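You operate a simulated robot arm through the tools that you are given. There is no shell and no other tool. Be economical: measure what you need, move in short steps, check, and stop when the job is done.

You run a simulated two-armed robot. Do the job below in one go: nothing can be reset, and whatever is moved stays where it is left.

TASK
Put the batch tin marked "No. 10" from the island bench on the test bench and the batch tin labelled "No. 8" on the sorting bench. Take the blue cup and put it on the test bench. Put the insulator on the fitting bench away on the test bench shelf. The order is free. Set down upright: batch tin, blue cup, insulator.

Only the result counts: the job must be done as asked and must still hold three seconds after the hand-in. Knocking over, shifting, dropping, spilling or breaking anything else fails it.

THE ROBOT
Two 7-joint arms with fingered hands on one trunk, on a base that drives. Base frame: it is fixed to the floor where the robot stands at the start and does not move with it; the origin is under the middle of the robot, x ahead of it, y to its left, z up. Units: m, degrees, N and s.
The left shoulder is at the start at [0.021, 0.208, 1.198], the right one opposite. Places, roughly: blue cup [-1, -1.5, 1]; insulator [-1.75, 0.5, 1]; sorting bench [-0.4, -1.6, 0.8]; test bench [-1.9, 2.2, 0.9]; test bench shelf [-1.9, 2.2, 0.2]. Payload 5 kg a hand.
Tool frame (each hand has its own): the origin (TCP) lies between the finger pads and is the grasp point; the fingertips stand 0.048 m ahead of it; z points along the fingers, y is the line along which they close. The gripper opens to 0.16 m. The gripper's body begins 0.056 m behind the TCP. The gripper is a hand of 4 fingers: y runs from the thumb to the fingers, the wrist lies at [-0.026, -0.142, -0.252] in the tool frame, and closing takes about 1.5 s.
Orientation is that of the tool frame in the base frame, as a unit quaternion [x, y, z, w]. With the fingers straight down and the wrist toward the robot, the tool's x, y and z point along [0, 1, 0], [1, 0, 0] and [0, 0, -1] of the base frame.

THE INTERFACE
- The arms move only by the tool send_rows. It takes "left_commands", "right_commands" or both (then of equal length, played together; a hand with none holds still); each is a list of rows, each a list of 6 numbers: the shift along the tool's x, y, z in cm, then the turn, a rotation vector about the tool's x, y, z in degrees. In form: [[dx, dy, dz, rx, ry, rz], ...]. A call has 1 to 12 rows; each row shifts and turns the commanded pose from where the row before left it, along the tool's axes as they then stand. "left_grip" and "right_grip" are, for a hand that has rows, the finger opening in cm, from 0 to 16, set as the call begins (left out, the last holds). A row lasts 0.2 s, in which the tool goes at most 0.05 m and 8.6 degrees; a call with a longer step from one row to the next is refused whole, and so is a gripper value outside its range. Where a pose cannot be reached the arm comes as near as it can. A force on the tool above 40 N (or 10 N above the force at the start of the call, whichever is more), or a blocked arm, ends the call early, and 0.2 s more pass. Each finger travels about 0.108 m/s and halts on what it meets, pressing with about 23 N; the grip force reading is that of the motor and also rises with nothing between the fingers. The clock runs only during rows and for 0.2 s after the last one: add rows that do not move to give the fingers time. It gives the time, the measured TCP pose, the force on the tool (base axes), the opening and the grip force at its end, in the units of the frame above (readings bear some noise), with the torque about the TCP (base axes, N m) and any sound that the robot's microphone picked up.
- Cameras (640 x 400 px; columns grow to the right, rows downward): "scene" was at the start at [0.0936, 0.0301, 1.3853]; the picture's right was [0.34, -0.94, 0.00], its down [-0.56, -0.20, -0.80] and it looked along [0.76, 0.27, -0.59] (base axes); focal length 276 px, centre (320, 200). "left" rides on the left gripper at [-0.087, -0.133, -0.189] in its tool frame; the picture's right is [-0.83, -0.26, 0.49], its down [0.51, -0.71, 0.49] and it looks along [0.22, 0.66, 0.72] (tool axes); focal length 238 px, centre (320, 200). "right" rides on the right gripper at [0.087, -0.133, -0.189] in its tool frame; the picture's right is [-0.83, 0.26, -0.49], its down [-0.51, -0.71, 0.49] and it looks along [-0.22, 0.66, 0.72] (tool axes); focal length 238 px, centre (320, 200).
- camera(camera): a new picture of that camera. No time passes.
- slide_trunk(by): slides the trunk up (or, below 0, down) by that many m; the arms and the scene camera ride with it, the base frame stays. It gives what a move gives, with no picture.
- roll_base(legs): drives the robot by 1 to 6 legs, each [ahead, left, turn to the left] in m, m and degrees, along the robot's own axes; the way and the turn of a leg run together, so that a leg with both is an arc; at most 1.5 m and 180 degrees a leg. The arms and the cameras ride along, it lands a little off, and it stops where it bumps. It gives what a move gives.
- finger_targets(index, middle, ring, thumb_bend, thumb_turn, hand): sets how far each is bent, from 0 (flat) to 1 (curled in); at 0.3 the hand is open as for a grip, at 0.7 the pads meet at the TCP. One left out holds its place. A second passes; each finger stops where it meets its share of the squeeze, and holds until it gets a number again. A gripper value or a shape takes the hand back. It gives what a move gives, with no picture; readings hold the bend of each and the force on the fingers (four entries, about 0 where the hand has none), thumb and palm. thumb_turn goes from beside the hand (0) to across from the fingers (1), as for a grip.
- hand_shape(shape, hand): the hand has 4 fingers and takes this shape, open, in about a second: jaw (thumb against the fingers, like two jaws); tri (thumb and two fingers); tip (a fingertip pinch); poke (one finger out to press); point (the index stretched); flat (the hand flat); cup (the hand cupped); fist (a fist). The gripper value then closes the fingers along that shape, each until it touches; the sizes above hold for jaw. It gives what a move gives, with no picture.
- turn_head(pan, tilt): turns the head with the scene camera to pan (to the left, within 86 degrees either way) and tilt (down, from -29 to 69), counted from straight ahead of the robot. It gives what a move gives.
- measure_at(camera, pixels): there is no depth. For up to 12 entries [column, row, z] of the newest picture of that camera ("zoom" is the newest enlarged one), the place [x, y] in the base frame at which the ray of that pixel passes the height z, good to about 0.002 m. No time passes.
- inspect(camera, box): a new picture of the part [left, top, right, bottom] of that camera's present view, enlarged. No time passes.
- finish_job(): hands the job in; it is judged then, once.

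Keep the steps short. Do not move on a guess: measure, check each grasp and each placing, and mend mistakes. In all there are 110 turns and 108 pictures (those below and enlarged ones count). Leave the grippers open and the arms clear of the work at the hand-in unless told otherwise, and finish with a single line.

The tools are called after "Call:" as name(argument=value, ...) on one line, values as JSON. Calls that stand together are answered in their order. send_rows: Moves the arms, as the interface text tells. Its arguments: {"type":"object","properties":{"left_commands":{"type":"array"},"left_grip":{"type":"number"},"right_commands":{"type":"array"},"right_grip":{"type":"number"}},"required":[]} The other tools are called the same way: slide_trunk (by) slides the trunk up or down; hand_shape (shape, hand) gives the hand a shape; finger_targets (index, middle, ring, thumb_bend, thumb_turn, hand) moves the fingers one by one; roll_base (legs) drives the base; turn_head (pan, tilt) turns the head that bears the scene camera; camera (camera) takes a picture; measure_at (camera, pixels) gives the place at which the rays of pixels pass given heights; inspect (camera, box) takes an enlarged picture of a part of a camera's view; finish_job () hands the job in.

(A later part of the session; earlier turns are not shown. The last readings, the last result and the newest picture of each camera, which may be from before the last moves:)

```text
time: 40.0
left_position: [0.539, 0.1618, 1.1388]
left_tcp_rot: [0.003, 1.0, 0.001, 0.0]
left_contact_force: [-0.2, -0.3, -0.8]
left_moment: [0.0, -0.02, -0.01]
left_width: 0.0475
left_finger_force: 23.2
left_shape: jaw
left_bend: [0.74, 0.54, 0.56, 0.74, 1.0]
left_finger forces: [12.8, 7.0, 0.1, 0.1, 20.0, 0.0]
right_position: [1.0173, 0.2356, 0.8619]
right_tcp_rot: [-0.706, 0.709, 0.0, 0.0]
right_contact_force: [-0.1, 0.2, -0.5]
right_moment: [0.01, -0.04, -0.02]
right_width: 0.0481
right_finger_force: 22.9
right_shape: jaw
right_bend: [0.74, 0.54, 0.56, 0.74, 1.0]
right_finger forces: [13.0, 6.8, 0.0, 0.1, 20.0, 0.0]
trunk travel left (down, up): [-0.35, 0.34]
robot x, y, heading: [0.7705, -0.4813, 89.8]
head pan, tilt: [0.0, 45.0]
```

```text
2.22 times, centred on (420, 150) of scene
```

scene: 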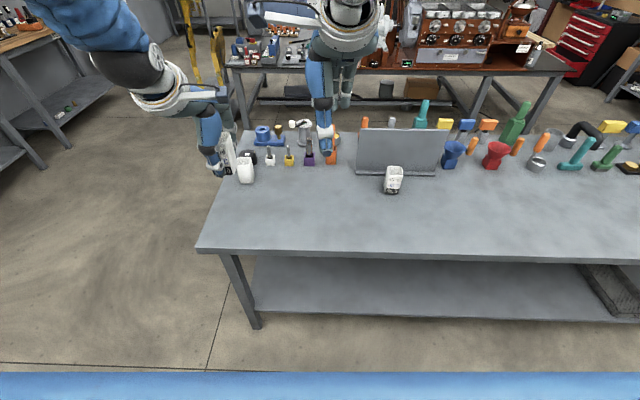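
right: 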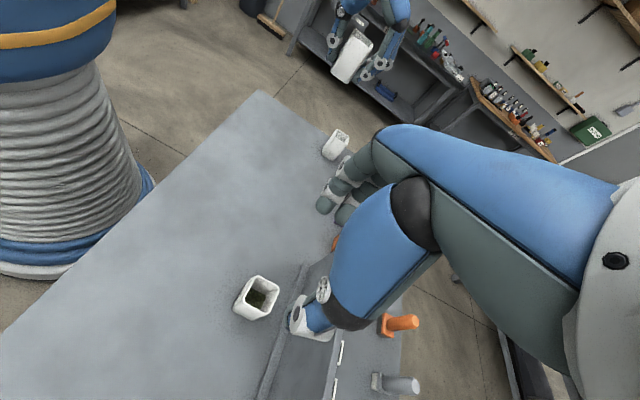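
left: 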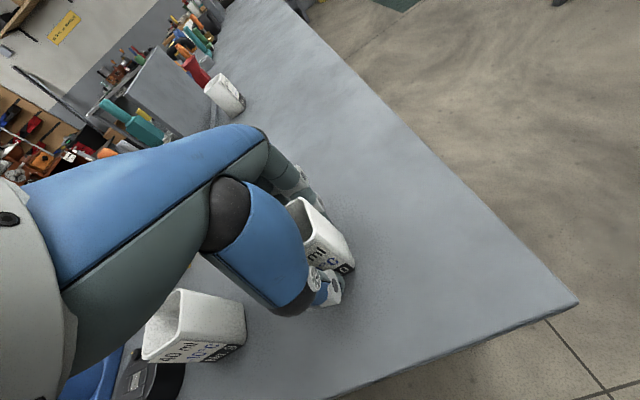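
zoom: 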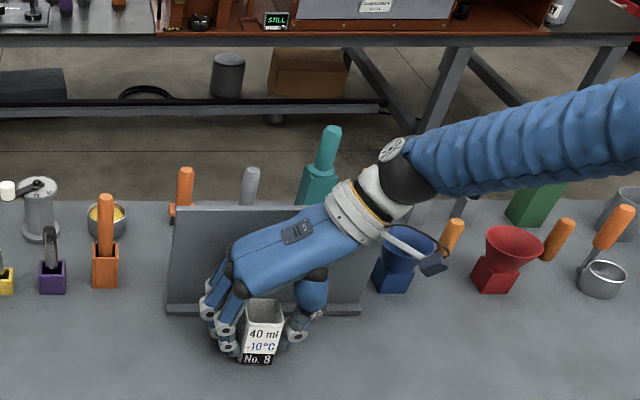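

Gripped at 4.8 cm, 23 N. I lift straight up 28 cm.

Call:
send_rows(right_commands=[[0, 0, -1, 0, 0, 0], [0, 0, -3, 0, 0, 0], [0, 0, -4, 0, 0, 0], [0, 0, -4, 0, 0, 0], [0, 0, -4, 0, 0, 0], [0, 0, -4, 0, 0, 0], [0, 0, -4, 0, 0, 0], [0, 0, -4, 0, 0, 0], [0, 0, 0, 0, 0, 0]])

Call:
camera(camera="scene")

```text
time: 42.0
left_position: [0.5378, 0.1624, 1.1381]
left_tcp_rot: [0.003, 1.0, -0.001, 0.0]
left_contact_force: [0.7, 0.8, -1.2]
left_moment: [-0.05, 0.05, -0.04]
left_width: 0.0475
left_finger_force: 23.3
left_shape: jaw
left_bend: [0.74, 0.54, 0.56, 0.74, 1.0]
left_finger forces: [12.8, 7.0, 0.0, 0.0, 20.0, 0.1]
right_position: [1.0182, 0.235, 1.1409]
right_tcp_rot: [-0.706, 0.709, 0.0, -0.001]
right_contact_force: [-0.1, 0.4, -2.0]
right_moment: [-0.04, 0.02, 0.02]
right_width: 0.048
right_finger_force: 23.1
right_shape: jaw
right_bend: [0.74, 0.54, 0.56, 0.74, 1.0]
right_finger forces: [13.0, 7.0, 0.0, 0.1, 20.0, 0.0]
trunk travel left (down, up): [-0.35, 0.34]
robot x, y, heading: [0.774, -0.4831, 89.7]
head pan, tilt: [0.0, 45.0]
```

```text
75 pictures are left
```

scene: 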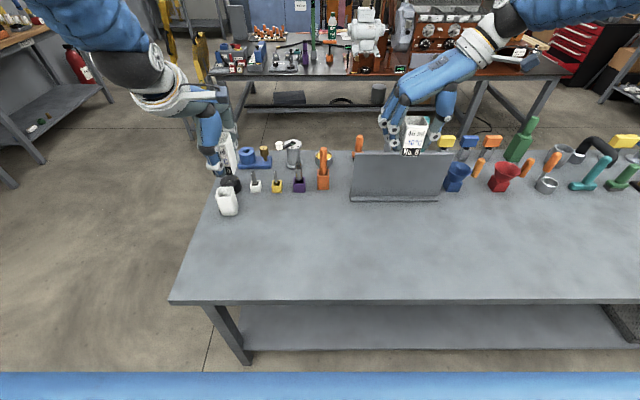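

Both tins are held. I pull the right hand in and turn it back, before driving.

Call:
send_rows(right_commands=[[4, 2, 0, 0, 0, 0], [4, 2, 0, 0, 0, 0], [4, 2, 0, 0, 0, 0], [0, 0, 0, 0, 0, 8.4], [0, 0, 0, 0, 0, 8.4], [0, 0, 0, 0, 0, 8.4], [0, 0, 0, 0, 0, 8.4], [0, 0, 0, 0, 0, 8.4], [0, 0, 0, 0, 0, 8.4], [0, 0, 0, 0, 0, 8.4], [0, 0, 0, 0, 0, 8.4], [0, 0, 0, 0, 0, 8.4]])

Call:
send_rows(right_commands=[[0, 0, 0, 0, 0, 7.2], [0, 0, 0, 0, 0, 7.2], [0, 0, 0, 0, 0, 0]])

Call:
roll_base(legs=[[-0.17, 0, 0], [0, 1.07, 0], [0, 0, 180]])

Call:
turn_head(pan=20, tilt=35)

Call:
camera(camera="scene")

Call:
turn_head(pan=-35, tilt=35)

Call:
camera(camera="scene")

```text
time: 44.6
left_position: [0.5367, 0.1624, 1.1374]
left_tcp_rot: [0.001, 1.0, 0.001, 0.001]
left_contact_force: [0.3, -0.2, -1.2]
left_moment: [0.02, -0.07, -0.06]
left_width: 0.0476
left_finger_force: 23.6
left_shape: jaw
left_bend: [0.74, 0.54, 0.56, 0.74, 1.0]
left_finger forces: [12.7, 7.1, 0.0, 0.1, 19.8, 0.1]
right_position: [0.9568, 0.1159, 1.1424]
right_tcp_rot: [-0.123, 0.992, 0.0, 0.001]
right_contact_force: [-1.3, 0.3, -0.3]
right_moment: [0.04, -0.1, 0.05]
right_width: 0.0481
right_finger_force: 23.4
right_shape: jaw
right_bend: [0.74, 0.54, 0.56, 0.74, 1.0]
right_finger forces: [12.8, 7.2, 0.0, 0.2, 19.9, 0.0]
trunk travel left (down, up): [-0.35, 0.34]
robot x, y, heading: [0.7759, -0.4824, 89.6]
head pan, tilt: [0.0, 45.0]
```

```text
time: 45.4
left_position: [0.5401, 0.1625, 1.1399]
left_tcp_rot: [0.002, 1.0, 0.0, 0.0]
left_contact_force: [0.0, 0.7, -0.4]
left_moment: [-0.01, 0.08, 0.0]
left_width: 0.0477
left_finger_force: 23.2
left_shape: jaw
left_bend: [0.74, 0.54, 0.56, 0.74, 1.0]
left_finger forces: [12.7, 7.1, 0.0, 0.0, 20.0, 0.0]
right_position: [0.959, 0.115, 1.1415]
right_tcp_rot: [0.004, 1.0, 0.0, 0.0]
right_contact_force: [1.0, 0.0, -2.3]
right_moment: [0.01, 0.07, -0.01]
right_width: 0.0481
right_finger_force: 22.3
right_shape: jaw
right_bend: [0.74, 0.54, 0.56, 0.74, 1.0]
right_finger forces: [12.7, 7.2, 0.0, 0.0, 19.9, 0.0]
trunk travel left (down, up): [-0.35, 0.34]
robot x, y, heading: [0.7745, -0.482, 89.6]
head pan, tilt: [0.0, 45.0]
```

```text
time: 59.2
left_position: [-0.0621, -1.2987, 1.138]
left_tcp_rot: [1.0, -0.011, -0.001, 0.0]
left_contact_force: [-0.1, 0.0, -0.7]
left_moment: [0.04, 0.03, -0.03]
left_width: 0.0474
left_finger_force: 23.2
left_shape: jaw
left_bend: [0.74, 0.54, 0.56, 0.74, 1.0]
left_finger forces: [12.3, 6.6, 0.0, 0.1, 18.8, 0.0]
right_position: [-0.479, -1.243, 1.1418]
right_tcp_rot: [1.0, -0.012, 0.0, 0.0]
right_contact_force: [0.3, 0.3, -0.4]
right_moment: [-0.02, -0.01, 0.02]
right_width: 0.0476
right_finger_force: 23.4
right_shape: jaw
right_bend: [0.74, 0.54, 0.56, 0.74, 1.0]
right_finger forces: [12.5, 6.7, 0.1, 0.0, 19.2, 0.0]
trunk travel left (down, up): [-0.35, 0.34]
robot x, y, heading: [-0.2809, -0.6506, -91.4]
head pan, tilt: [0.0, 45.0]
```

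```text
time: 60.0
left_position: [-0.0626, -1.2992, 1.1384]
left_tcp_rot: [1.0, -0.013, 0.0, 0.0]
left_contact_force: [0.4, 1.0, -1.0]
left_moment: [-0.03, 0.02, 0.0]
left_width: 0.0473
left_finger_force: 22.8
left_shape: jaw
left_bend: [0.74, 0.54, 0.56, 0.74, 1.0]
left_finger forces: [12.3, 6.6, 0.0, 0.0, 18.8, 0.0]
right_position: [-0.4795, -1.2428, 1.1427]
right_tcp_rot: [1.0, -0.012, 0.0, -0.001]
right_contact_force: [1.1, -0.4, -0.8]
right_moment: [0.01, -0.03, 0.01]
right_width: 0.0476
right_finger_force: 23.2
right_shape: jaw
right_bend: [0.74, 0.54, 0.56, 0.74, 1.0]
right_finger forces: [12.4, 6.7, 0.0, 0.0, 19.0, 0.1]
trunk travel left (down, up): [-0.35, 0.34]
robot x, y, heading: [-0.2813, -0.6494, -91.3]
head pan, tilt: [20.0, 35.0]
```

```text
74 pictures are left
```

scene: 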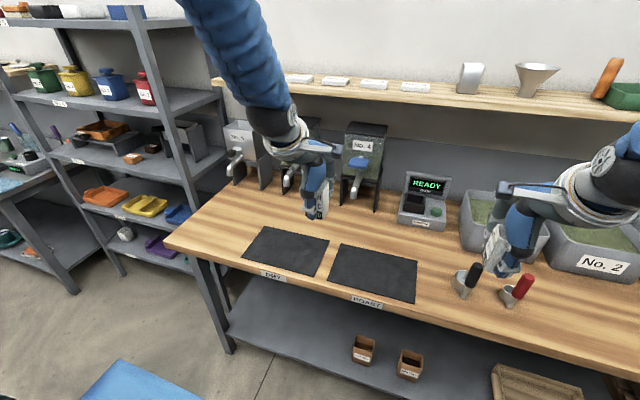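

```text
time: 61.3
left_position: [-0.0619, -1.2985, 1.1384]
left_tcp_rot: [1.0, -0.013, 0.001, -0.001]
left_contact_force: [-0.3, 0.2, -1.3]
left_moment: [0.02, -0.01, -0.02]
left_width: 0.0475
left_finger_force: 22.8
left_shape: jaw
left_bend: [0.74, 0.54, 0.56, 0.74, 1.0]
left_finger forces: [12.3, 6.5, 0.0, 0.0, 18.9, 0.1]
right_position: [-0.4801, -1.2436, 1.1417]
right_tcp_rot: [1.0, -0.011, 0.0, 0.0]
right_contact_force: [0.2, -0.6, -1.4]
right_moment: [0.0, 0.01, 0.02]
right_width: 0.0474
right_finger_force: 23.5
right_shape: jaw
right_bend: [0.74, 0.54, 0.56, 0.74, 1.0]
right_finger forces: [12.5, 6.7, 0.0, 0.0, 19.1, 0.0]
trunk travel left (down, up): [-0.35, 0.34]
robot x, y, heading: [-0.2827, -0.6477, -91.2]
head pan, tilt: [-35.0, 35.0]
```

```text
73 pictures are left
```

scene: 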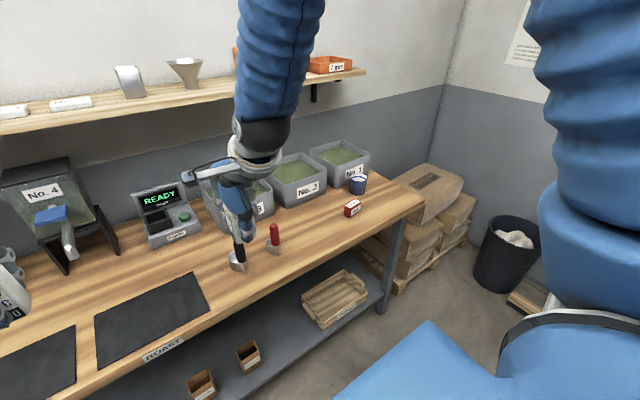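

I see the blue cup at (358,185) and free wood on the sorting bench. I measure free spots, edges and the cup.

Call:
inspect(camera="scene", box=[220, 140, 420, 280])

Call:
measure_at(camera="scene", pixels=[[424, 203, 0.8], [240, 310, 0.8], [275, 255, 0.8], [238, 272, 0.8], [210, 305, 0.8], [186, 272, 0.8], [320, 215, 0.8], [358, 193, 0.8], [358, 178, 0.88], [352, 214, 0.8], [290, 203, 0.8], [350, 185, 0.8]])

```text
2.86 times, centred on (320, 210) of scene
```

zoom: 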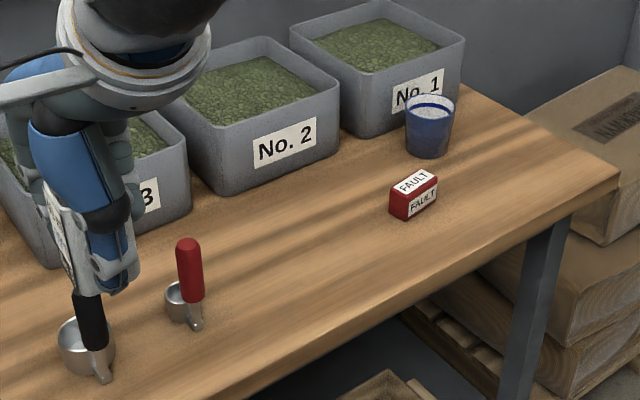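

```text
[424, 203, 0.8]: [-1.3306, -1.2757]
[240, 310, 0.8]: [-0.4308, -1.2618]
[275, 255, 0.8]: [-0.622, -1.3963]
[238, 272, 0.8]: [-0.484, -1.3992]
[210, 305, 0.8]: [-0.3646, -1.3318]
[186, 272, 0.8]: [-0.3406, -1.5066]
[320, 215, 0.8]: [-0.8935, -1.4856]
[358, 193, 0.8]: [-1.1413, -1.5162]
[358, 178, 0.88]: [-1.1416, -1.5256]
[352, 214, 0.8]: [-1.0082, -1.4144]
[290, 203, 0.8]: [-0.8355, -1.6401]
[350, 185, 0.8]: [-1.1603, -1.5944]
```

The cup sits at about (-1.14,-1.52). A free spot for No. 8 is near (-0.83,-1.43), between the red scoop and the red box. I strafe right 0.31 and ahead 0.10.

Call:
roll_base(legs=[[0.1, -0.31, 1.2]])

Call:
camera(camera="scene")

Call:
camera(camera="right")

```text
time: 63.4
left_position: [-0.3589, -1.3908, 1.1394]
left_tcp_rot: [1.0, -0.003, 0.001, 0.0]
left_contact_force: [-0.9, 1.0, -0.5]
left_moment: [0.0, -0.04, 0.0]
left_width: 0.0474
left_finger_force: 23.0
left_shape: jaw
left_bend: [0.74, 0.54, 0.56, 0.74, 1.0]
left_finger forces: [12.4, 6.5, 0.0, 0.1, 18.8, 0.0]
right_position: [-0.7787, -1.344, 1.1417]
right_tcp_rot: [1.0, -0.002, 0.001, -0.001]
right_contact_force: [-1.3, -0.6, -1.5]
right_moment: [0.02, -0.04, 0.0]
right_width: 0.0477
right_finger_force: 22.6
right_shape: jaw
right_bend: [0.74, 0.54, 0.56, 0.74, 1.0]
right_finger forces: [12.5, 6.7, 0.0, 0.1, 19.1, 0.0]
trunk travel left (down, up): [-0.35, 0.34]
robot x, y, heading: [-0.5944, -0.7449, -90.3]
head pan, tilt: [-35.0, 35.0]
```

```text
71 pictures are left
```

scene: 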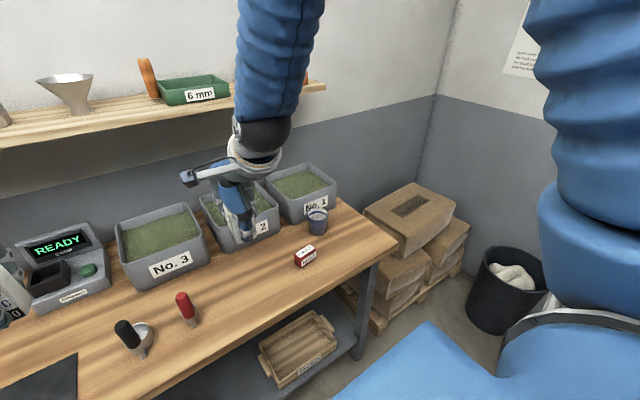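

```text
70 pictures are left
```

right: 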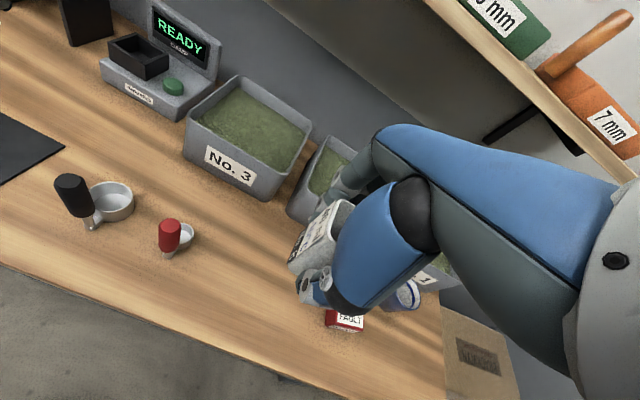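

Call:
measure_at(camera="scene", pixels=[[188, 320, 0.8], [240, 290, 0.8], [205, 262, 0.8], [240, 253, 0.8], [297, 266, 0.8], [250, 338, 0.8], [318, 233, 0.8], [308, 226, 0.8], [328, 226, 0.8], [318, 214, 0.88], [280, 225, 0.8]])

```text
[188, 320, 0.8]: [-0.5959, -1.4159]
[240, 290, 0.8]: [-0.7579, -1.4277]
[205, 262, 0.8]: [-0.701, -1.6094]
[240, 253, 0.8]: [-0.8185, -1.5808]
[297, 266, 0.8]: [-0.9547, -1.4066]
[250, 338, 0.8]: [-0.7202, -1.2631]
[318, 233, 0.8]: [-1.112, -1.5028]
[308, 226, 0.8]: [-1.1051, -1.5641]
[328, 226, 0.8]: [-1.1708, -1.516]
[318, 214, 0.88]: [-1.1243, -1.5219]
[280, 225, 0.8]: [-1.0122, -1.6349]
```

The spot (-0.78,-1.40) is clear. I move 5 cm forward and lower to z≈0.868.

Call:
send_rows(right_commands=[[0, 5, 0, 0, 0, 0], [0, 0, 5, 0, 0, 0], [0, 0, 5, 0, 0, 0], [0, 0, 5, 0, 0, 0], [0, 0, 5, 0, 0, 0], [0, 0, 4, 0, 0, 0], [0, 0, 2, 0, 0, 0], [0, 0, 1.3, 0, 0, 0], [0, 0, 0, 0, 0, 0]])

Call:
send_rows(right_commands=[[0, 0, 0.4, 0, 0, 0], [0, 0, 0.3, 0, 0, 0], [0, 0, 0, 0, 0, 0]])

Call:
inspect(camera="scene", box=[160, 180, 340, 340])

```text
time: 65.0
left_position: [-0.3591, -1.3881, 1.1392]
left_tcp_rot: [1.0, -0.003, 0.001, -0.001]
left_contact_force: [-0.3, -0.9, -2.4]
left_moment: [0.05, -0.02, 0.0]
left_width: 0.0476
left_finger_force: 23.4
left_shape: jaw
left_bend: [0.74, 0.54, 0.56, 0.74, 1.0]
left_finger forces: [12.4, 6.6, 0.1, 0.1, 18.9, 0.0]
right_position: [-0.779, -1.3976, 0.9014]
right_tcp_rot: [1.0, -0.004, 0.001, 0.008]
right_contact_force: [1.9, 12.6, 33.6]
right_moment: [1.32, -0.24, -0.01]
right_width: 0.05
right_finger_force: 23.2
right_shape: jaw
right_bend: [0.74, 0.54, 0.56, 0.75, 1.0]
right_finger forces: [11.9, 5.8, 0.0, 0.0, 37.5, 0.0]
trunk travel left (down, up): [-0.35, 0.34]
robot x, y, heading: [-0.5974, -0.7417, -90.5]
head pan, tilt: [-35.0, 35.0]
stopped in row 7 (right hand): the force on the tool passed its limit (the readings are from after the stop); the commanded pose is now the measured one
```

```text
time: 65.3
left_position: [-0.3595, -1.3887, 1.1385]
left_tcp_rot: [1.0, -0.003, 0.0, 0.0]
left_contact_force: [-0.4, -0.9, -2.0]
left_moment: [0.06, -0.03, -0.01]
left_width: 0.0476
left_finger_force: 22.6
left_shape: jaw
left_bend: [0.74, 0.54, 0.56, 0.74, 1.0]
left_finger forces: [12.5, 6.6, 0.1, 0.0, 19.0, 0.1]
right_position: [-0.7793, -1.3996, 0.9011]
right_tcp_rot: [1.0, -0.006, 0.002, 0.011]
right_contact_force: [1.4, 10.5, 29.1]
right_moment: [1.26, -0.03, 0.02]
right_width: 0.0502
right_finger_force: 23.2
right_shape: jaw
right_bend: [0.74, 0.54, 0.56, 0.75, 1.0]
right_finger forces: [12.0, 6.2, 0.1, 0.0, 36.5, 0.0]
trunk travel left (down, up): [-0.35, 0.34]
robot x, y, heading: [-0.5945, -0.7496, -90.4]
head pan, tilt: [-35.0, 35.0]
stopped in row 1 (right hand): the force on the tool passed its limit (the readings are from after the stop); the commanded pose is now the measured one
```

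```text
2.50 times, centred on (250, 260) of scene
```

zoom: 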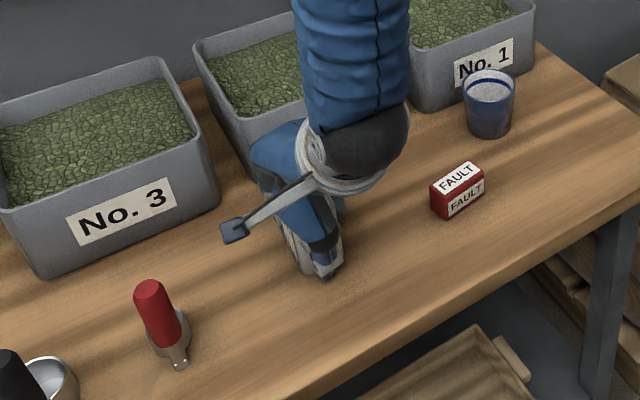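

The bench is higher (about 0.84): the tin touched down at TCP 0.90. I ease up 4 mm to relieve the force and check.

Call:
send_rows(right_commands=[[0, 0, -0.4, 0, 0, 0], [0, 0, 0, 0, 0, 0]])

Call:
camera(camera="right")

```text
time: 65.9
left_position: [-0.3596, -1.3904, 1.1376]
left_tcp_rot: [1.0, -0.004, 0.001, -0.001]
left_contact_force: [-1.1, -0.2, -1.1]
left_moment: [0.0, 0.01, -0.04]
left_width: 0.0474
left_finger_force: 23.5
left_shape: jaw
left_bend: [0.74, 0.54, 0.56, 0.74, 1.0]
left_finger forces: [12.4, 6.7, 0.0, 0.0, 18.9, 0.1]
right_position: [-0.7803, -1.4007, 0.9021]
right_tcp_rot: [1.0, -0.004, 0.001, 0.008]
right_contact_force: [-0.2, 0.0, -1.1]
right_moment: [-0.04, 0.02, 0.0]
right_width: 0.0488
right_finger_force: 23.4
right_shape: jaw
right_bend: [0.74, 0.54, 0.56, 0.75, 1.0]
right_finger forces: [14.3, 7.6, 0.0, 0.0, 21.9, 0.0]
trunk travel left (down, up): [-0.35, 0.34]
robot x, y, heading: [-0.5945, -0.7454, -90.3]
head pan, tilt: [-35.0, 35.0]
```

```text
68 pictures are left
```

right: 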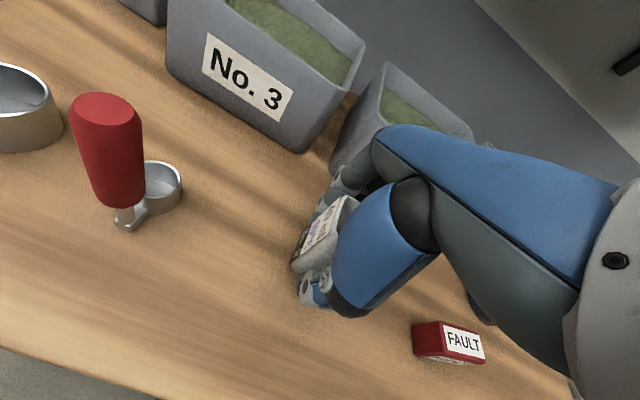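

Force is nearly zero, tin just at the surface. I lower 2 mm, then open gently.

Call:
send_rows(right_commands=[[0, 0, 0.15, 0, 0, 0], [0, 0, 0, 0, 0, 0]])

Call:
send_rows(right_commands=[[0, 0, 0, 0, 0, 0], [0, 0, 0, 0, 0, 0], [0, 0, 0, 0, 0, 0], [0, 0, 0, 0, 0, 0]], right_grip=10)

Call:
camera(camera="right")

```text
time: 66.5
left_position: [-0.3597, -1.3901, 1.139]
left_tcp_rot: [1.0, -0.004, 0.0, 0.0]
left_contact_force: [-0.7, 0.4, -0.9]
left_moment: [0.01, -0.04, -0.02]
left_width: 0.0472
left_finger_force: 22.8
left_shape: jaw
left_bend: [0.74, 0.54, 0.56, 0.74, 1.0]
left_finger forces: [12.4, 6.6, 0.0, 0.0, 19.0, 0.0]
right_position: [-0.7801, -1.4007, 0.9005]
right_tcp_rot: [1.0, -0.005, 0.001, 0.009]
right_contact_force: [-0.5, 1.1, 5.3]
right_moment: [0.01, 0.08, -0.04]
right_width: 0.049
right_finger_force: 23.2
right_shape: jaw
right_bend: [0.74, 0.54, 0.56, 0.75, 1.0]
right_finger forces: [14.4, 7.7, 0.1, 0.1, 22.7, 0.0]
trunk travel left (down, up): [-0.35, 0.34]
robot x, y, heading: [-0.5965, -0.7455, -90.3]
head pan, tilt: [-35.0, 35.0]
```

```text
time: 67.5
left_position: [-0.3595, -1.3902, 1.1388]
left_tcp_rot: [1.0, -0.004, -0.001, -0.001]
left_contact_force: [-0.1, -0.3, -0.7]
left_moment: [0.02, 0.03, -0.01]
left_width: 0.0471
left_finger_force: 23.0
left_shape: jaw
left_bend: [0.74, 0.54, 0.56, 0.74, 1.0]
left_finger forces: [12.4, 6.5, 0.1, 0.0, 19.0, 0.0]
right_position: [-0.7803, -1.4013, 0.9006]
right_tcp_rot: [1.0, -0.005, 0.001, 0.009]
right_contact_force: [0.1, -0.6, 1.9]
right_moment: [0.08, 0.02, -0.01]
right_width: 0.0991
right_finger_force: 0.1
right_shape: jaw
right_bend: [0.73, 0.4, 0.37, 0.64, 1.0]
right_finger forces: [0.1, 0.1, 0.0, 0.0, 1.8, 0.1]
trunk travel left (down, up): [-0.35, 0.34]
robot x, y, heading: [-0.5924, -0.7468, -90.3]
head pan, tilt: [-35.0, 35.0]
```

```text
67 pictures are left
```

right: 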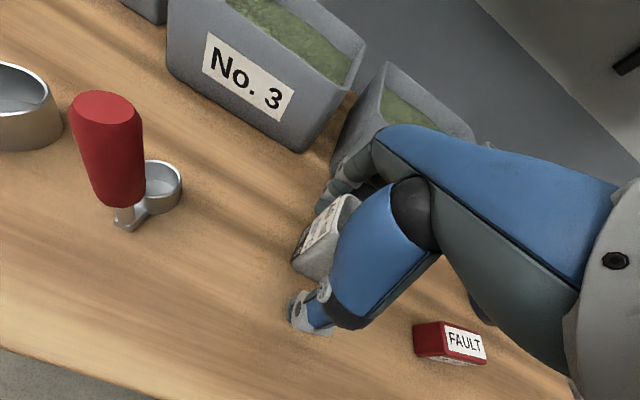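

The index finger still reads 0.73 bent; I give it time and open to 13 cm before rising.

Call:
send_rows(right_commands=[[0, 0, 0, 0, 0, 0], [0, 0, 0, 0, 0, 0], [0, 0, 0, 0, 0, 0], [0, 0, 0, 0, 0, 0], [0, 0, 0, 0, 0, 0]], right_grip=12)

Call:
inspect(camera="right", box=[240, 120, 440, 360])

```text
time: 68.7
left_position: [-0.359, -1.3906, 1.1376]
left_tcp_rot: [1.0, -0.003, 0.0, -0.002]
left_contact_force: [0.1, -0.7, -1.5]
left_moment: [-0.01, 0.01, 0.04]
left_width: 0.0474
left_finger_force: 22.2
left_shape: jaw
left_bend: [0.74, 0.54, 0.56, 0.74, 1.0]
left_finger forces: [12.4, 6.6, 0.1, 0.0, 18.9, 0.0]
right_position: [-0.7799, -1.4012, 0.8998]
right_tcp_rot: [1.0, -0.004, 0.001, 0.01]
right_contact_force: [0.3, -0.7, -0.1]
right_moment: [0.0, -0.04, -0.04]
right_width: 0.1195
right_finger_force: 0.1
right_shape: jaw
right_bend: [0.26, 0.36, 0.33, 0.55, 0.99]
right_finger forces: [0.1, 0.0, 0.0, 0.1, 0.1, 0.0]
trunk travel left (down, up): [-0.35, 0.34]
robot x, y, heading: [-0.5922, -0.7449, -90.4]
head pan, tilt: [-35.0, 35.0]
```

```text
1.67 times, centred on (340, 240) of right
```

zoom: 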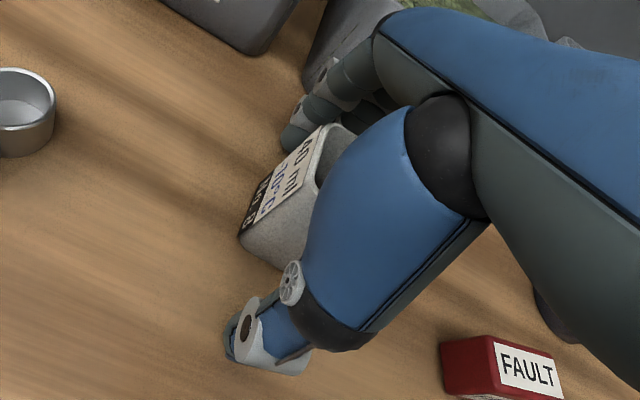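

All fingers are open and the tin stands. I raise the hand straight up 26 cm and check.

Call:
send_rows(right_commands=[[0, 0, -2, 0, 0, 0], [0, 0, -4, 0, 0, 0], [0, 0, -5, 0, 0, 0], [0, 0, -5, 0, 0, 0], [0, 0, -5, 0, 0, 0], [0, 0, -5, 0, 0, 0], [0, 0, 0, 0, 0, 0]])

Call:
camera(camera="scene")

```text
time: 70.3
left_position: [-0.3595, -1.3921, 1.1375]
left_tcp_rot: [1.0, -0.004, 0.001, -0.001]
left_contact_force: [0.1, -0.9, -1.4]
left_moment: [0.07, 0.0, -0.02]
left_width: 0.0474
left_finger_force: 22.9
left_shape: jaw
left_bend: [0.74, 0.54, 0.56, 0.74, 1.0]
left_finger forces: [12.4, 6.5, 0.0, 0.0, 18.9, 0.0]
right_position: [-0.7811, -1.396, 1.1601]
right_tcp_rot: [1.0, -0.003, 0.002, 0.009]
right_contact_force: [-0.8, -0.8, -1.0]
right_moment: [0.07, -0.04, 0.03]
right_width: 0.1198
right_finger_force: 0.0
right_shape: jaw
right_bend: [0.26, 0.36, 0.33, 0.55, 0.99]
right_finger forces: [0.0, 0.0, 0.0, 0.1, 0.0, 0.0]
trunk travel left (down, up): [-0.35, 0.34]
robot x, y, heading: [-0.5925, -0.7467, -90.3]
head pan, tilt: [-35.0, 35.0]
```

```text
65 pictures are left
```

scene: 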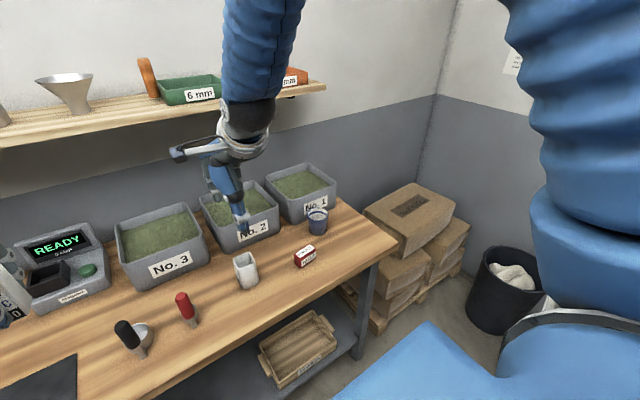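

No. 8 stands upright. Next I strafe right 0.3 m to the cup and look at it closely.

Call:
roll_base(legs=[[0, -0.3, 0]])

Call:
turn_head(pan=-20, tilt=42)

Call:
camera(camera="scene")

Call:
camera(camera="right")

```text
time: 72.3
left_position: [-0.6606, -1.3894, 1.1396]
left_tcp_rot: [1.0, -0.002, 0.0, 0.0]
left_contact_force: [-2.1, 0.4, -0.2]
left_moment: [0.0, -0.11, 0.04]
left_width: 0.0473
left_finger_force: 22.8
left_shape: jaw
left_bend: [0.74, 0.54, 0.56, 0.74, 1.0]
left_finger forces: [12.3, 6.7, 0.0, 0.0, 19.0, 0.0]
right_position: [-1.0807, -1.3943, 1.1599]
right_tcp_rot: [1.0, -0.004, 0.001, 0.01]
right_contact_force: [-0.6, 0.9, 0.2]
right_moment: [0.0, -0.05, 0.02]
right_width: 0.12
right_finger_force: 0.0
right_shape: jaw
right_bend: [0.26, 0.36, 0.33, 0.55, 0.99]
right_finger forces: [0.0, 0.0, 0.0, 0.1, 0.0, 0.0]
trunk travel left (down, up): [-0.35, 0.34]
robot x, y, heading: [-0.8927, -0.7446, -90.1]
head pan, tilt: [-35.0, 35.0]
```

```text
time: 73.1
left_position: [-0.6604, -1.3888, 1.1373]
left_tcp_rot: [1.0, -0.003, 0.0, 0.0]
left_contact_force: [0.4, 0.5, -1.3]
left_moment: [0.02, 0.03, 0.02]
left_width: 0.0472
left_finger_force: 23.3
left_shape: jaw
left_bend: [0.74, 0.54, 0.56, 0.74, 1.0]
left_finger forces: [12.4, 6.6, 0.0, 0.0, 19.0, 0.1]
right_position: [-1.0796, -1.3935, 1.1621]
right_tcp_rot: [1.0, -0.005, 0.001, 0.01]
right_contact_force: [0.7, 0.1, 0.6]
right_moment: [0.0, 0.02, -0.02]
right_width: 0.1197
right_finger_force: 0.0
right_shape: jaw
right_bend: [0.26, 0.36, 0.33, 0.55, 0.99]
right_finger forces: [0.0, 0.0, 0.0, 0.0, 0.1, 0.0]
trunk travel left (down, up): [-0.35, 0.34]
robot x, y, heading: [-0.8902, -0.7458, -90.5]
head pan, tilt: [-20.0, 42.0]
```

```text
64 pictures are left
```

scene: 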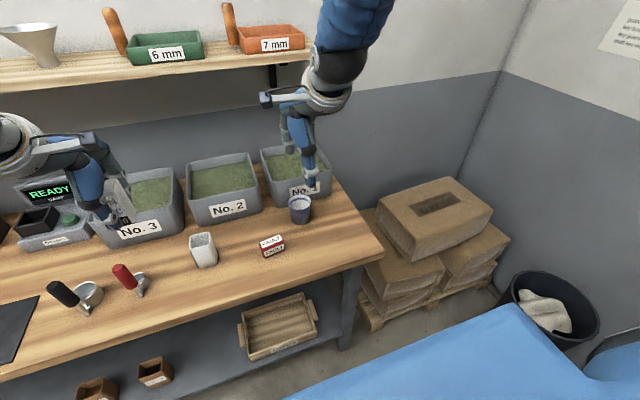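

```text
63 pictures are left
```

right: 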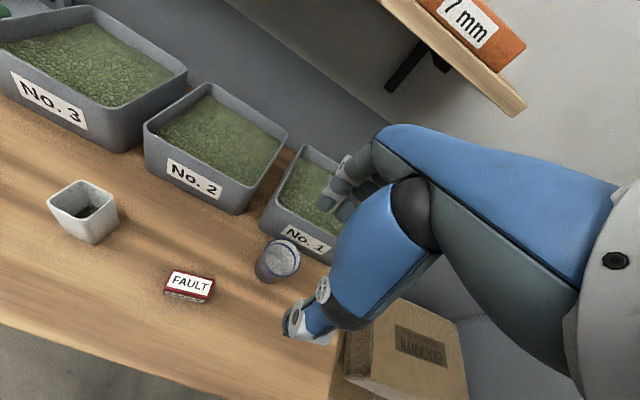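

Call:
inspect(camera="scene", box=[240, 150, 360, 270])

Call:
measure_at(camera="scene", pixels=[[289, 202, 0.92], [311, 201, 0.92], [289, 202, 0.94], [311, 201, 0.94], [300, 196, 0.92], [300, 208, 0.92], [300, 223, 0.84], [291, 219, 0.84], [309, 219, 0.84]])

Call:
inspect(camera="right", box=[220, 200, 360, 300])

```text
3.33 times, centred on (300, 210) of scene
```

zoom: 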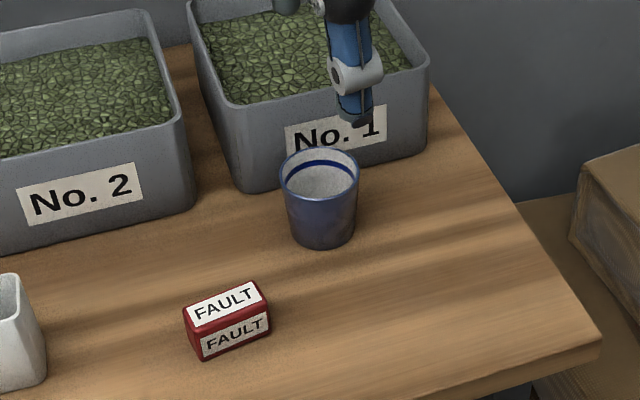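

```text
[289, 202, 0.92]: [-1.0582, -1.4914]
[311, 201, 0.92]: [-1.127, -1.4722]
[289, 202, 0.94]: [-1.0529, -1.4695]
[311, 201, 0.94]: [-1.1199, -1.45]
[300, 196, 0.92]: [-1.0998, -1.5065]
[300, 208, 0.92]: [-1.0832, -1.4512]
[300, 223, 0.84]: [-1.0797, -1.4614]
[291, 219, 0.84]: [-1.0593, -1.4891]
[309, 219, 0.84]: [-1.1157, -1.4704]
```

```text
4.00 times, centred on (290, 250) of right
```

zoom: 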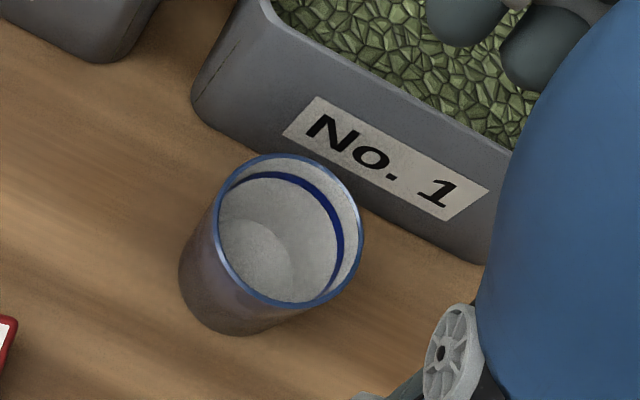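

Call:
measure_at(camera="zoom", pixels=[[214, 225, 0.92], [363, 235, 0.92], [288, 154, 0.92], [280, 308, 0.92], [214, 225, 0.94], [363, 235, 0.94], [288, 154, 0.94], [280, 308, 0.94], [485, 265, 0.84], [193, 105, 0.84], [225, 335, 0.84]])

```text
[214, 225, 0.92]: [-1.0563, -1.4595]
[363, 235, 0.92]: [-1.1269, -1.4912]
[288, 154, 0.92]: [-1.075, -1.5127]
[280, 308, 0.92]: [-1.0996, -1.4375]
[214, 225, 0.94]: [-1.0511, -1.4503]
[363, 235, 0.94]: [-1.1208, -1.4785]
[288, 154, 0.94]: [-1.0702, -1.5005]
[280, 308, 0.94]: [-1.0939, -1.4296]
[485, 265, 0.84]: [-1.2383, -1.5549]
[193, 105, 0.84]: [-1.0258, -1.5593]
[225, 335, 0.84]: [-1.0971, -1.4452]
```

Cup centre (-1.089,-1.475), rim at z≈0.925; bin No. 1 is only 4.5 cm behind. I turn the right hand so it closes along x again (wrist to the right).

Call:
send_rows(right_commands=[[0, 0, 0, 1.15, 0, 0], [0, 0, 0, 0, 0, -8.5], [0, 0, 0, 0, 0, -8.5], [0, 0, 0, 0, 0, -8.5], [0, 0, 0, 0, 0, -8.5], [0, 0, 0, 0, 0, -8.5], [0, 0, 0, 0, 0, -8.5], [0, 0, 0, 0, 0, -8.5], [0, 0, 0, 0, 0, -8.5], [0, 0, 0, 0, 0, -8.5], [0, 0, 0, 0, 0, -8.5], [0, 0, 0, 0, 0, -5]])

Call:
send_rows(right_commands=[[-4, -0.4, 0, 0, 0, 0], [-4.1, -0.4, 0, 0, 0, 0], [0, 0, 4, 0, 0, 0], [0, 0, 4, 0, 0, 0], [0, 0, 4, 0, 0, 0], [0, 0, 0, 0, 0, 0]])

Call:
camera(camera="right")

Call:
inspect(camera="scene", box=[220, 100, 400, 270])

```text
time: 75.7
left_position: [-0.6597, -1.3883, 1.1385]
left_tcp_rot: [1.0, -0.004, 0.0, -0.001]
left_contact_force: [-0.1, 0.1, -1.0]
left_moment: [0.01, -0.01, 0.03]
left_width: 0.0474
left_finger_force: 23.6
left_shape: jaw
left_bend: [0.74, 0.54, 0.56, 0.74, 1.0]
left_finger forces: [12.3, 6.6, 0.0, 0.0, 19.0, 0.0]
right_position: [-1.0795, -1.3938, 1.1604]
right_tcp_rot: [0.709, 0.705, 0.002, 0.001]
right_contact_force: [0.6, -0.5, -0.9]
right_moment: [0.0, 0.0, 0.0]
right_width: 0.1201
right_finger_force: 0.0
right_shape: jaw
right_bend: [0.26, 0.36, 0.33, 0.55, 0.99]
right_finger forces: [0.1, 0.0, 0.1, 0.1, 0.1, 0.0]
trunk travel left (down, up): [-0.35, 0.34]
robot x, y, heading: [-0.8901, -0.7474, -90.4]
head pan, tilt: [-20.0, 42.0]
```

```text
time: 77.1
left_position: [-0.6588, -1.3876, 1.1381]
left_tcp_rot: [1.0, -0.004, 0.001, 0.0]
left_contact_force: [1.4, 0.8, -1.1]
left_moment: [-0.08, -0.02, 0.03]
left_width: 0.0476
left_finger_force: 23.3
left_shape: jaw
left_bend: [0.74, 0.54, 0.56, 0.74, 1.0]
left_finger forces: [12.4, 6.6, 0.0, 0.1, 19.0, 0.0]
right_position: [-1.0884, -1.4723, 1.0413]
right_tcp_rot: [0.71, 0.704, 0.002, 0.0]
right_contact_force: [0.8, 0.7, 1.2]
right_moment: [-0.06, 0.06, -0.01]
right_width: 0.1197
right_finger_force: 0.1
right_shape: jaw
right_bend: [0.26, 0.36, 0.33, 0.55, 0.99]
right_finger forces: [0.1, 0.0, 0.0, 0.1, 0.0, 0.1]
trunk travel left (down, up): [-0.35, 0.34]
robot x, y, heading: [-0.8942, -0.7455, -90.3]
head pan, tilt: [-20.0, 42.0]
```

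```text
60 pictures are left
```

right: 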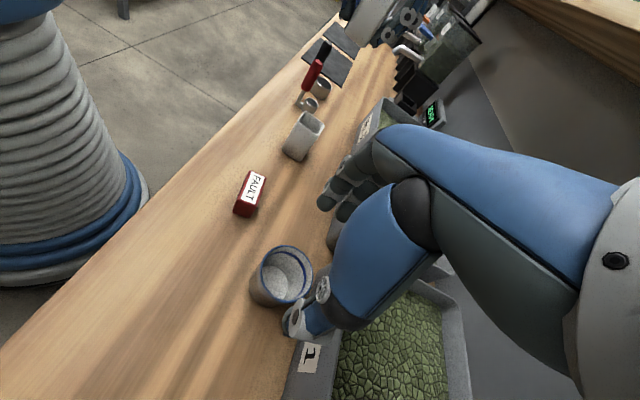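

```text
2.35 times, centred on (310, 185) of scene
```

zoom: 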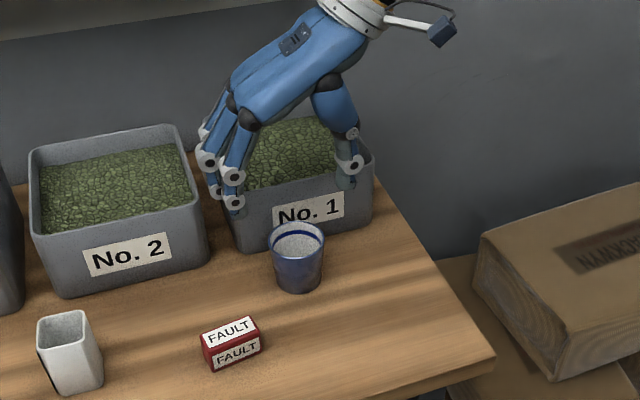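

Call:
measure_at(camera="right", pixels=[[261, 270, 0.925], [313, 274, 0.925], [290, 246, 0.925], [284, 303, 0.925], [287, 274, 0.925], [302, 332, 0.97], [320, 205, 0.99]])

```text
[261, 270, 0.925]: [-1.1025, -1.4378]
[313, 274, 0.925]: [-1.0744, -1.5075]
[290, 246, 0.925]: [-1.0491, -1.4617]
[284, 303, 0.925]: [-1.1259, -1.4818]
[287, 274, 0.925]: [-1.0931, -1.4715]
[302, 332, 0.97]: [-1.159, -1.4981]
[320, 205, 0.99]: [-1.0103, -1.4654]
```

The hand is centred over the cup. I descend to z≈0.90 and close.

Call:
send_rows(right_commands=[[0, 0, 4, 0, 0, 0], [0, 0, 4, 0, 0, 0], [0, 0, 3, 0, 0, 0], [0, 0, 2, 0, 0, 0], [0, 0, 1.2, 0, 0, 0], [0, 0, 0, 0, 0, 0]])

Call:
send_rows(right_commands=[[0, 0, 0, 0, 0, 0], [0, 0, 0, 0, 0, 0], [0, 0, 0, 0, 0, 0], [0, 0, 0, 0, 0, 0], [0, 0, 0, 0, 0, 0], [0, 0, 0, 0, 0, 0], [0, 0, 0, 0, 0, 0], [0, 0, 0, 0, 0, 0]], right_grip=3)

Call:
inspect(camera="scene", box=[220, 100, 400, 270])

```text
time: 78.5
left_position: [-0.6592, -1.3877, 1.1391]
left_tcp_rot: [1.0, -0.004, 0.001, 0.0]
left_contact_force: [-0.7, -0.8, -2.0]
left_moment: [-0.01, 0.0, -0.02]
left_width: 0.0473
left_finger_force: 23.3
left_shape: jaw
left_bend: [0.74, 0.54, 0.56, 0.74, 1.0]
left_finger forces: [12.4, 6.6, 0.0, 0.0, 19.0, 0.0]
right_position: [-1.0883, -1.474, 0.8996]
right_tcp_rot: [0.711, 0.703, 0.002, 0.001]
right_contact_force: [0.3, -0.1, 6.1]
right_moment: [-0.12, -0.45, 0.01]
right_width: 0.1193
right_finger_force: 0.1
right_shape: jaw
right_bend: [0.26, 0.36, 0.33, 0.55, 0.99]
right_finger forces: [0.0, 6.6, 0.1, 0.0, 0.1, 0.0]
trunk travel left (down, up): [-0.35, 0.34]
robot x, y, heading: [-0.894, -0.7471, -90.3]
head pan, tilt: [-20.0, 42.0]
```

```text
time: 80.3
left_position: [-0.6593, -1.3875, 1.1391]
left_tcp_rot: [1.0, -0.004, -0.001, -0.001]
left_contact_force: [-0.3, -0.4, -1.5]
left_moment: [0.02, 0.0, 0.0]
left_width: 0.0473
left_finger_force: 23.6
left_shape: jaw
left_bend: [0.74, 0.54, 0.56, 0.74, 1.0]
left_finger forces: [12.3, 6.5, 0.0, 0.0, 19.0, 0.1]
right_position: [-1.0887, -1.473, 0.9007]
right_tcp_rot: [0.711, 0.703, 0.002, 0.001]
right_contact_force: [-6.0, -0.8, 21.5]
right_moment: [0.07, 0.37, -0.11]
right_width: 0.0586
right_finger_force: 22.9
right_shape: jaw
right_bend: [0.74, 0.51, 0.52, 0.74, 1.0]
right_finger forces: [23.2, 1.3, 0.9, 0.0, 30.7, 0.1]
trunk travel left (down, up): [-0.35, 0.34]
robot x, y, heading: [-0.8954, -0.7407, -90.2]
head pan, tilt: [-20.0, 42.0]
```

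```text
2.35 times, centred on (310, 185) of scene
```

zoom: 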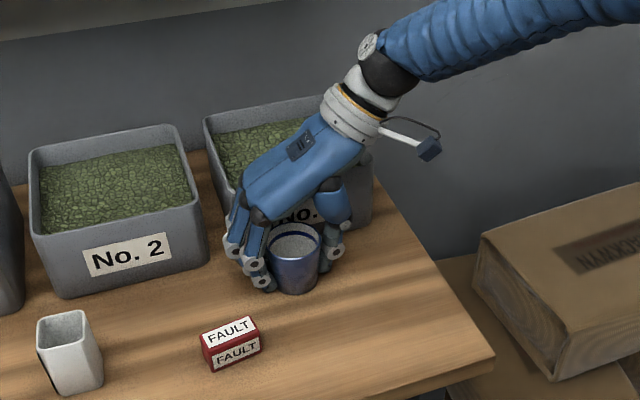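

The cup is gripped (5.9 cm); fingertips press the bench a bit. I lift slowly and look.

Call:
send_rows(right_commands=[[0, 0, -0.5, 0, 0, 0], [0, 0, -1, 0, 0, 0], [0, 0, -2, 0, 0, 0], [0, 0, -2, 0, 0, 0], [0, 0, 0, 0, 0, 0]])

Call:
inspect(camera="scene", box=[220, 100, 400, 270])

```text
time: 81.5
left_position: [-0.6595, -1.3893, 1.1384]
left_tcp_rot: [1.0, -0.002, 0.001, -0.001]
left_contact_force: [-0.4, -1.1, -1.3]
left_moment: [0.03, -0.01, -0.03]
left_width: 0.0471
left_finger_force: 23.1
left_shape: jaw
left_bend: [0.74, 0.54, 0.56, 0.74, 1.0]
left_finger forces: [12.4, 6.6, 0.1, 0.0, 19.0, 0.0]
right_position: [-1.0887, -1.4754, 0.953]
right_tcp_rot: [0.71, 0.704, 0.002, 0.0]
right_contact_force: [-1.1, 0.3, -2.3]
right_moment: [0.04, 0.01, 0.04]
right_width: 0.0582
right_finger_force: 23.3
right_shape: jaw
right_bend: [0.74, 0.51, 0.52, 0.74, 1.0]
right_finger forces: [15.3, 2.1, 0.0, 0.1, 18.0, 0.0]
trunk travel left (down, up): [-0.35, 0.34]
robot x, y, heading: [-0.8973, -0.7423, -90.1]
head pan, tilt: [-20.0, 42.0]
```

```text
2.35 times, centred on (310, 185) of scene
```

zoom: 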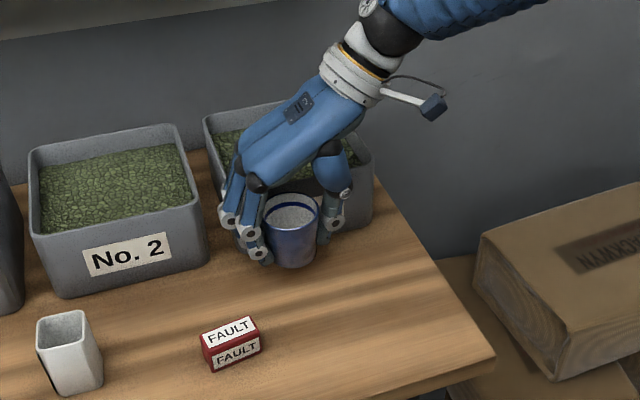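

The cup is held. I lift it further, pull it in and turn the hand back to the normal pose.

Call:
send_rows(right_commands=[[0, 0, -4, 0, 0, 0], [0, 0, -5, 0, 0, 0], [0, 0, -5, 0, 0, 0], [0, 0, -5, 0, 0, 0], [4, 0, 0, 0, 0, 0], [4, 0, 0, 0, 0, 0], [4, 0, 0, 0, 0, 8.4], [0, 0, 0, 0, 0, 8.4], [0, 0, 0, 0, 0, 8.4], [0, 0, 0, 0, 0, 8.4], [0, 0, 0, 0, 0, 8.4], [0, 0, 0, 0, 0, 8.4]])

Call:
send_rows(right_commands=[[0, 0, 0, 0, 0, 8.4], [0, 0, 0, 0, 0, 8.4], [0, 0, 0, 0, 0, 8.4], [0, 0, 0, 0, 0, 8.4], [0, 0, 0, 0, 0, 6], [0, 0, 0, 0, 0, 0]])

Call:
roll_base(legs=[[-0.3, 0.3, 0], [0, 0, -90]])

Call:
turn_head(pan=-30, tilt=25)

Call:
camera(camera="scene")

Call:
camera(camera="right")

```text
time: 84.1
left_position: [-0.6578, -1.3874, 1.1383]
left_tcp_rot: [1.0, -0.003, 0.0, 0.0]
left_contact_force: [1.2, 0.7, -1.4]
left_moment: [-0.02, 0.08, -0.02]
left_width: 0.0472
left_finger_force: 22.7
left_shape: jaw
left_bend: [0.74, 0.54, 0.56, 0.74, 1.0]
left_finger forces: [12.4, 6.6, 0.0, 0.0, 18.9, 0.0]
right_position: [-1.0881, -1.3543, 1.1445]
right_tcp_rot: [0.942, 0.334, 0.001, 0.0]
right_contact_force: [1.1, 0.0, -2.5]
right_moment: [0.03, 0.1, 0.01]
right_width: 0.0578
right_finger_force: 23.4
right_shape: jaw
right_bend: [0.74, 0.51, 0.52, 0.74, 1.0]
right_finger forces: [15.4, 2.2, 0.0, 0.0, 17.8, 0.0]
trunk travel left (down, up): [-0.35, 0.34]
robot x, y, heading: [-0.888, -0.7433, -90.0]
head pan, tilt: [-20.0, 42.0]
```

```text
time: 85.5
left_position: [-0.6602, -1.388, 1.1395]
left_tcp_rot: [1.0, -0.003, 0.0, -0.001]
left_contact_force: [-0.5, 0.2, -1.3]
left_moment: [0.01, -0.03, 0.02]
left_width: 0.0471
left_finger_force: 23.3
left_shape: jaw
left_bend: [0.74, 0.54, 0.56, 0.74, 1.0]
left_finger forces: [12.4, 6.6, 0.1, 0.1, 19.0, 0.1]
right_position: [-1.0882, -1.3555, 1.1439]
right_tcp_rot: [1.0, -0.005, 0.001, -0.001]
right_contact_force: [0.5, -0.4, -1.7]
right_moment: [-0.01, 0.0, 0.02]
right_width: 0.0578
right_finger_force: 23.1
right_shape: jaw
right_bend: [0.74, 0.51, 0.52, 0.74, 1.0]
right_finger forces: [15.5, 2.3, 0.1, 0.0, 17.8, 0.1]
trunk travel left (down, up): [-0.35, 0.34]
robot x, y, heading: [-0.8931, -0.7436, -90.3]
head pan, tilt: [-20.0, 42.0]
```

```text
time: 91.9
left_position: [-1.2399, -0.6754, 1.1386]
left_tcp_rot: [-0.702, 0.712, -0.001, 0.0]
left_contact_force: [-0.2, -0.4, -1.0]
left_moment: [-0.01, 0.01, -0.03]
left_width: 0.0468
left_finger_force: 23.3
left_shape: jaw
left_bend: [0.74, 0.54, 0.56, 0.74, 1.0]
left_finger forces: [12.2, 6.4, 0.0, 0.0, 18.5, 0.0]
right_position: [-1.2024, -0.2498, 1.1448]
right_tcp_rot: [-0.702, 0.713, -0.001, 0.0]
right_contact_force: [0.5, -0.7, -2.2]
right_moment: [-0.02, 0.0, 0.02]
right_width: 0.0574
right_finger_force: 22.7
right_shape: jaw
right_bend: [0.74, 0.51, 0.52, 0.74, 1.0]
right_finger forces: [15.1, 2.2, 0.0, 0.0, 17.3, 0.0]
trunk travel left (down, up): [-0.35, 0.34]
robot x, y, heading: [-0.5946, -0.4464, 179.4]
head pan, tilt: [-20.0, 42.0]
```

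```text
time: 92.7
left_position: [-1.2392, -0.6779, 1.137]
left_tcp_rot: [-0.703, 0.712, -0.001, 0.0]
left_contact_force: [-0.1, -0.4, -0.4]
left_moment: [-0.02, -0.03, 0.01]
left_width: 0.0469
left_finger_force: 23.2
left_shape: jaw
left_bend: [0.74, 0.54, 0.56, 0.74, 1.0]
left_finger forces: [12.2, 6.4, 0.0, 0.0, 18.5, 0.1]
right_position: [-1.203, -0.2496, 1.1441]
right_tcp_rot: [-0.702, 0.712, -0.002, 0.0]
right_contact_force: [0.0, 0.5, -2.5]
right_moment: [-0.02, -0.05, 0.0]
right_width: 0.0574
right_finger_force: 22.9
right_shape: jaw
right_bend: [0.74, 0.51, 0.52, 0.74, 1.0]
right_finger forces: [15.2, 2.3, 0.1, 0.1, 17.3, 0.1]
trunk travel left (down, up): [-0.35, 0.34]
robot x, y, heading: [-0.5937, -0.4497, 179.3]
head pan, tilt: [-30.0, 25.0]
```

```text
56 pictures are left
```

scene: 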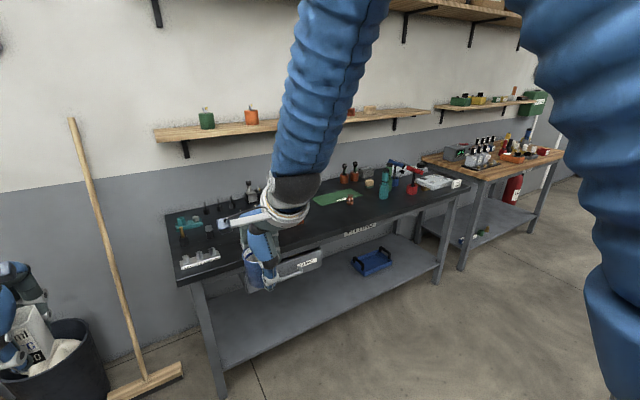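

```text
55 pictures are left
```

right: 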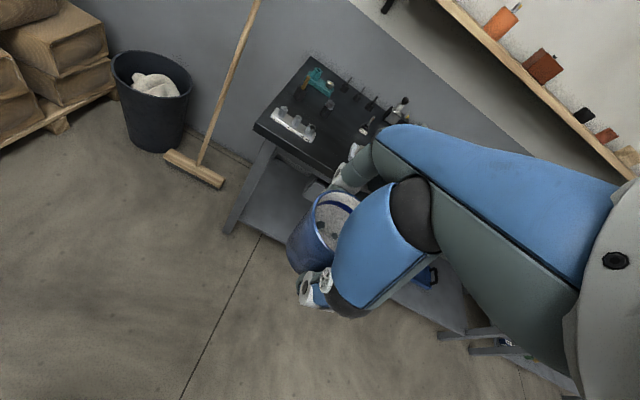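

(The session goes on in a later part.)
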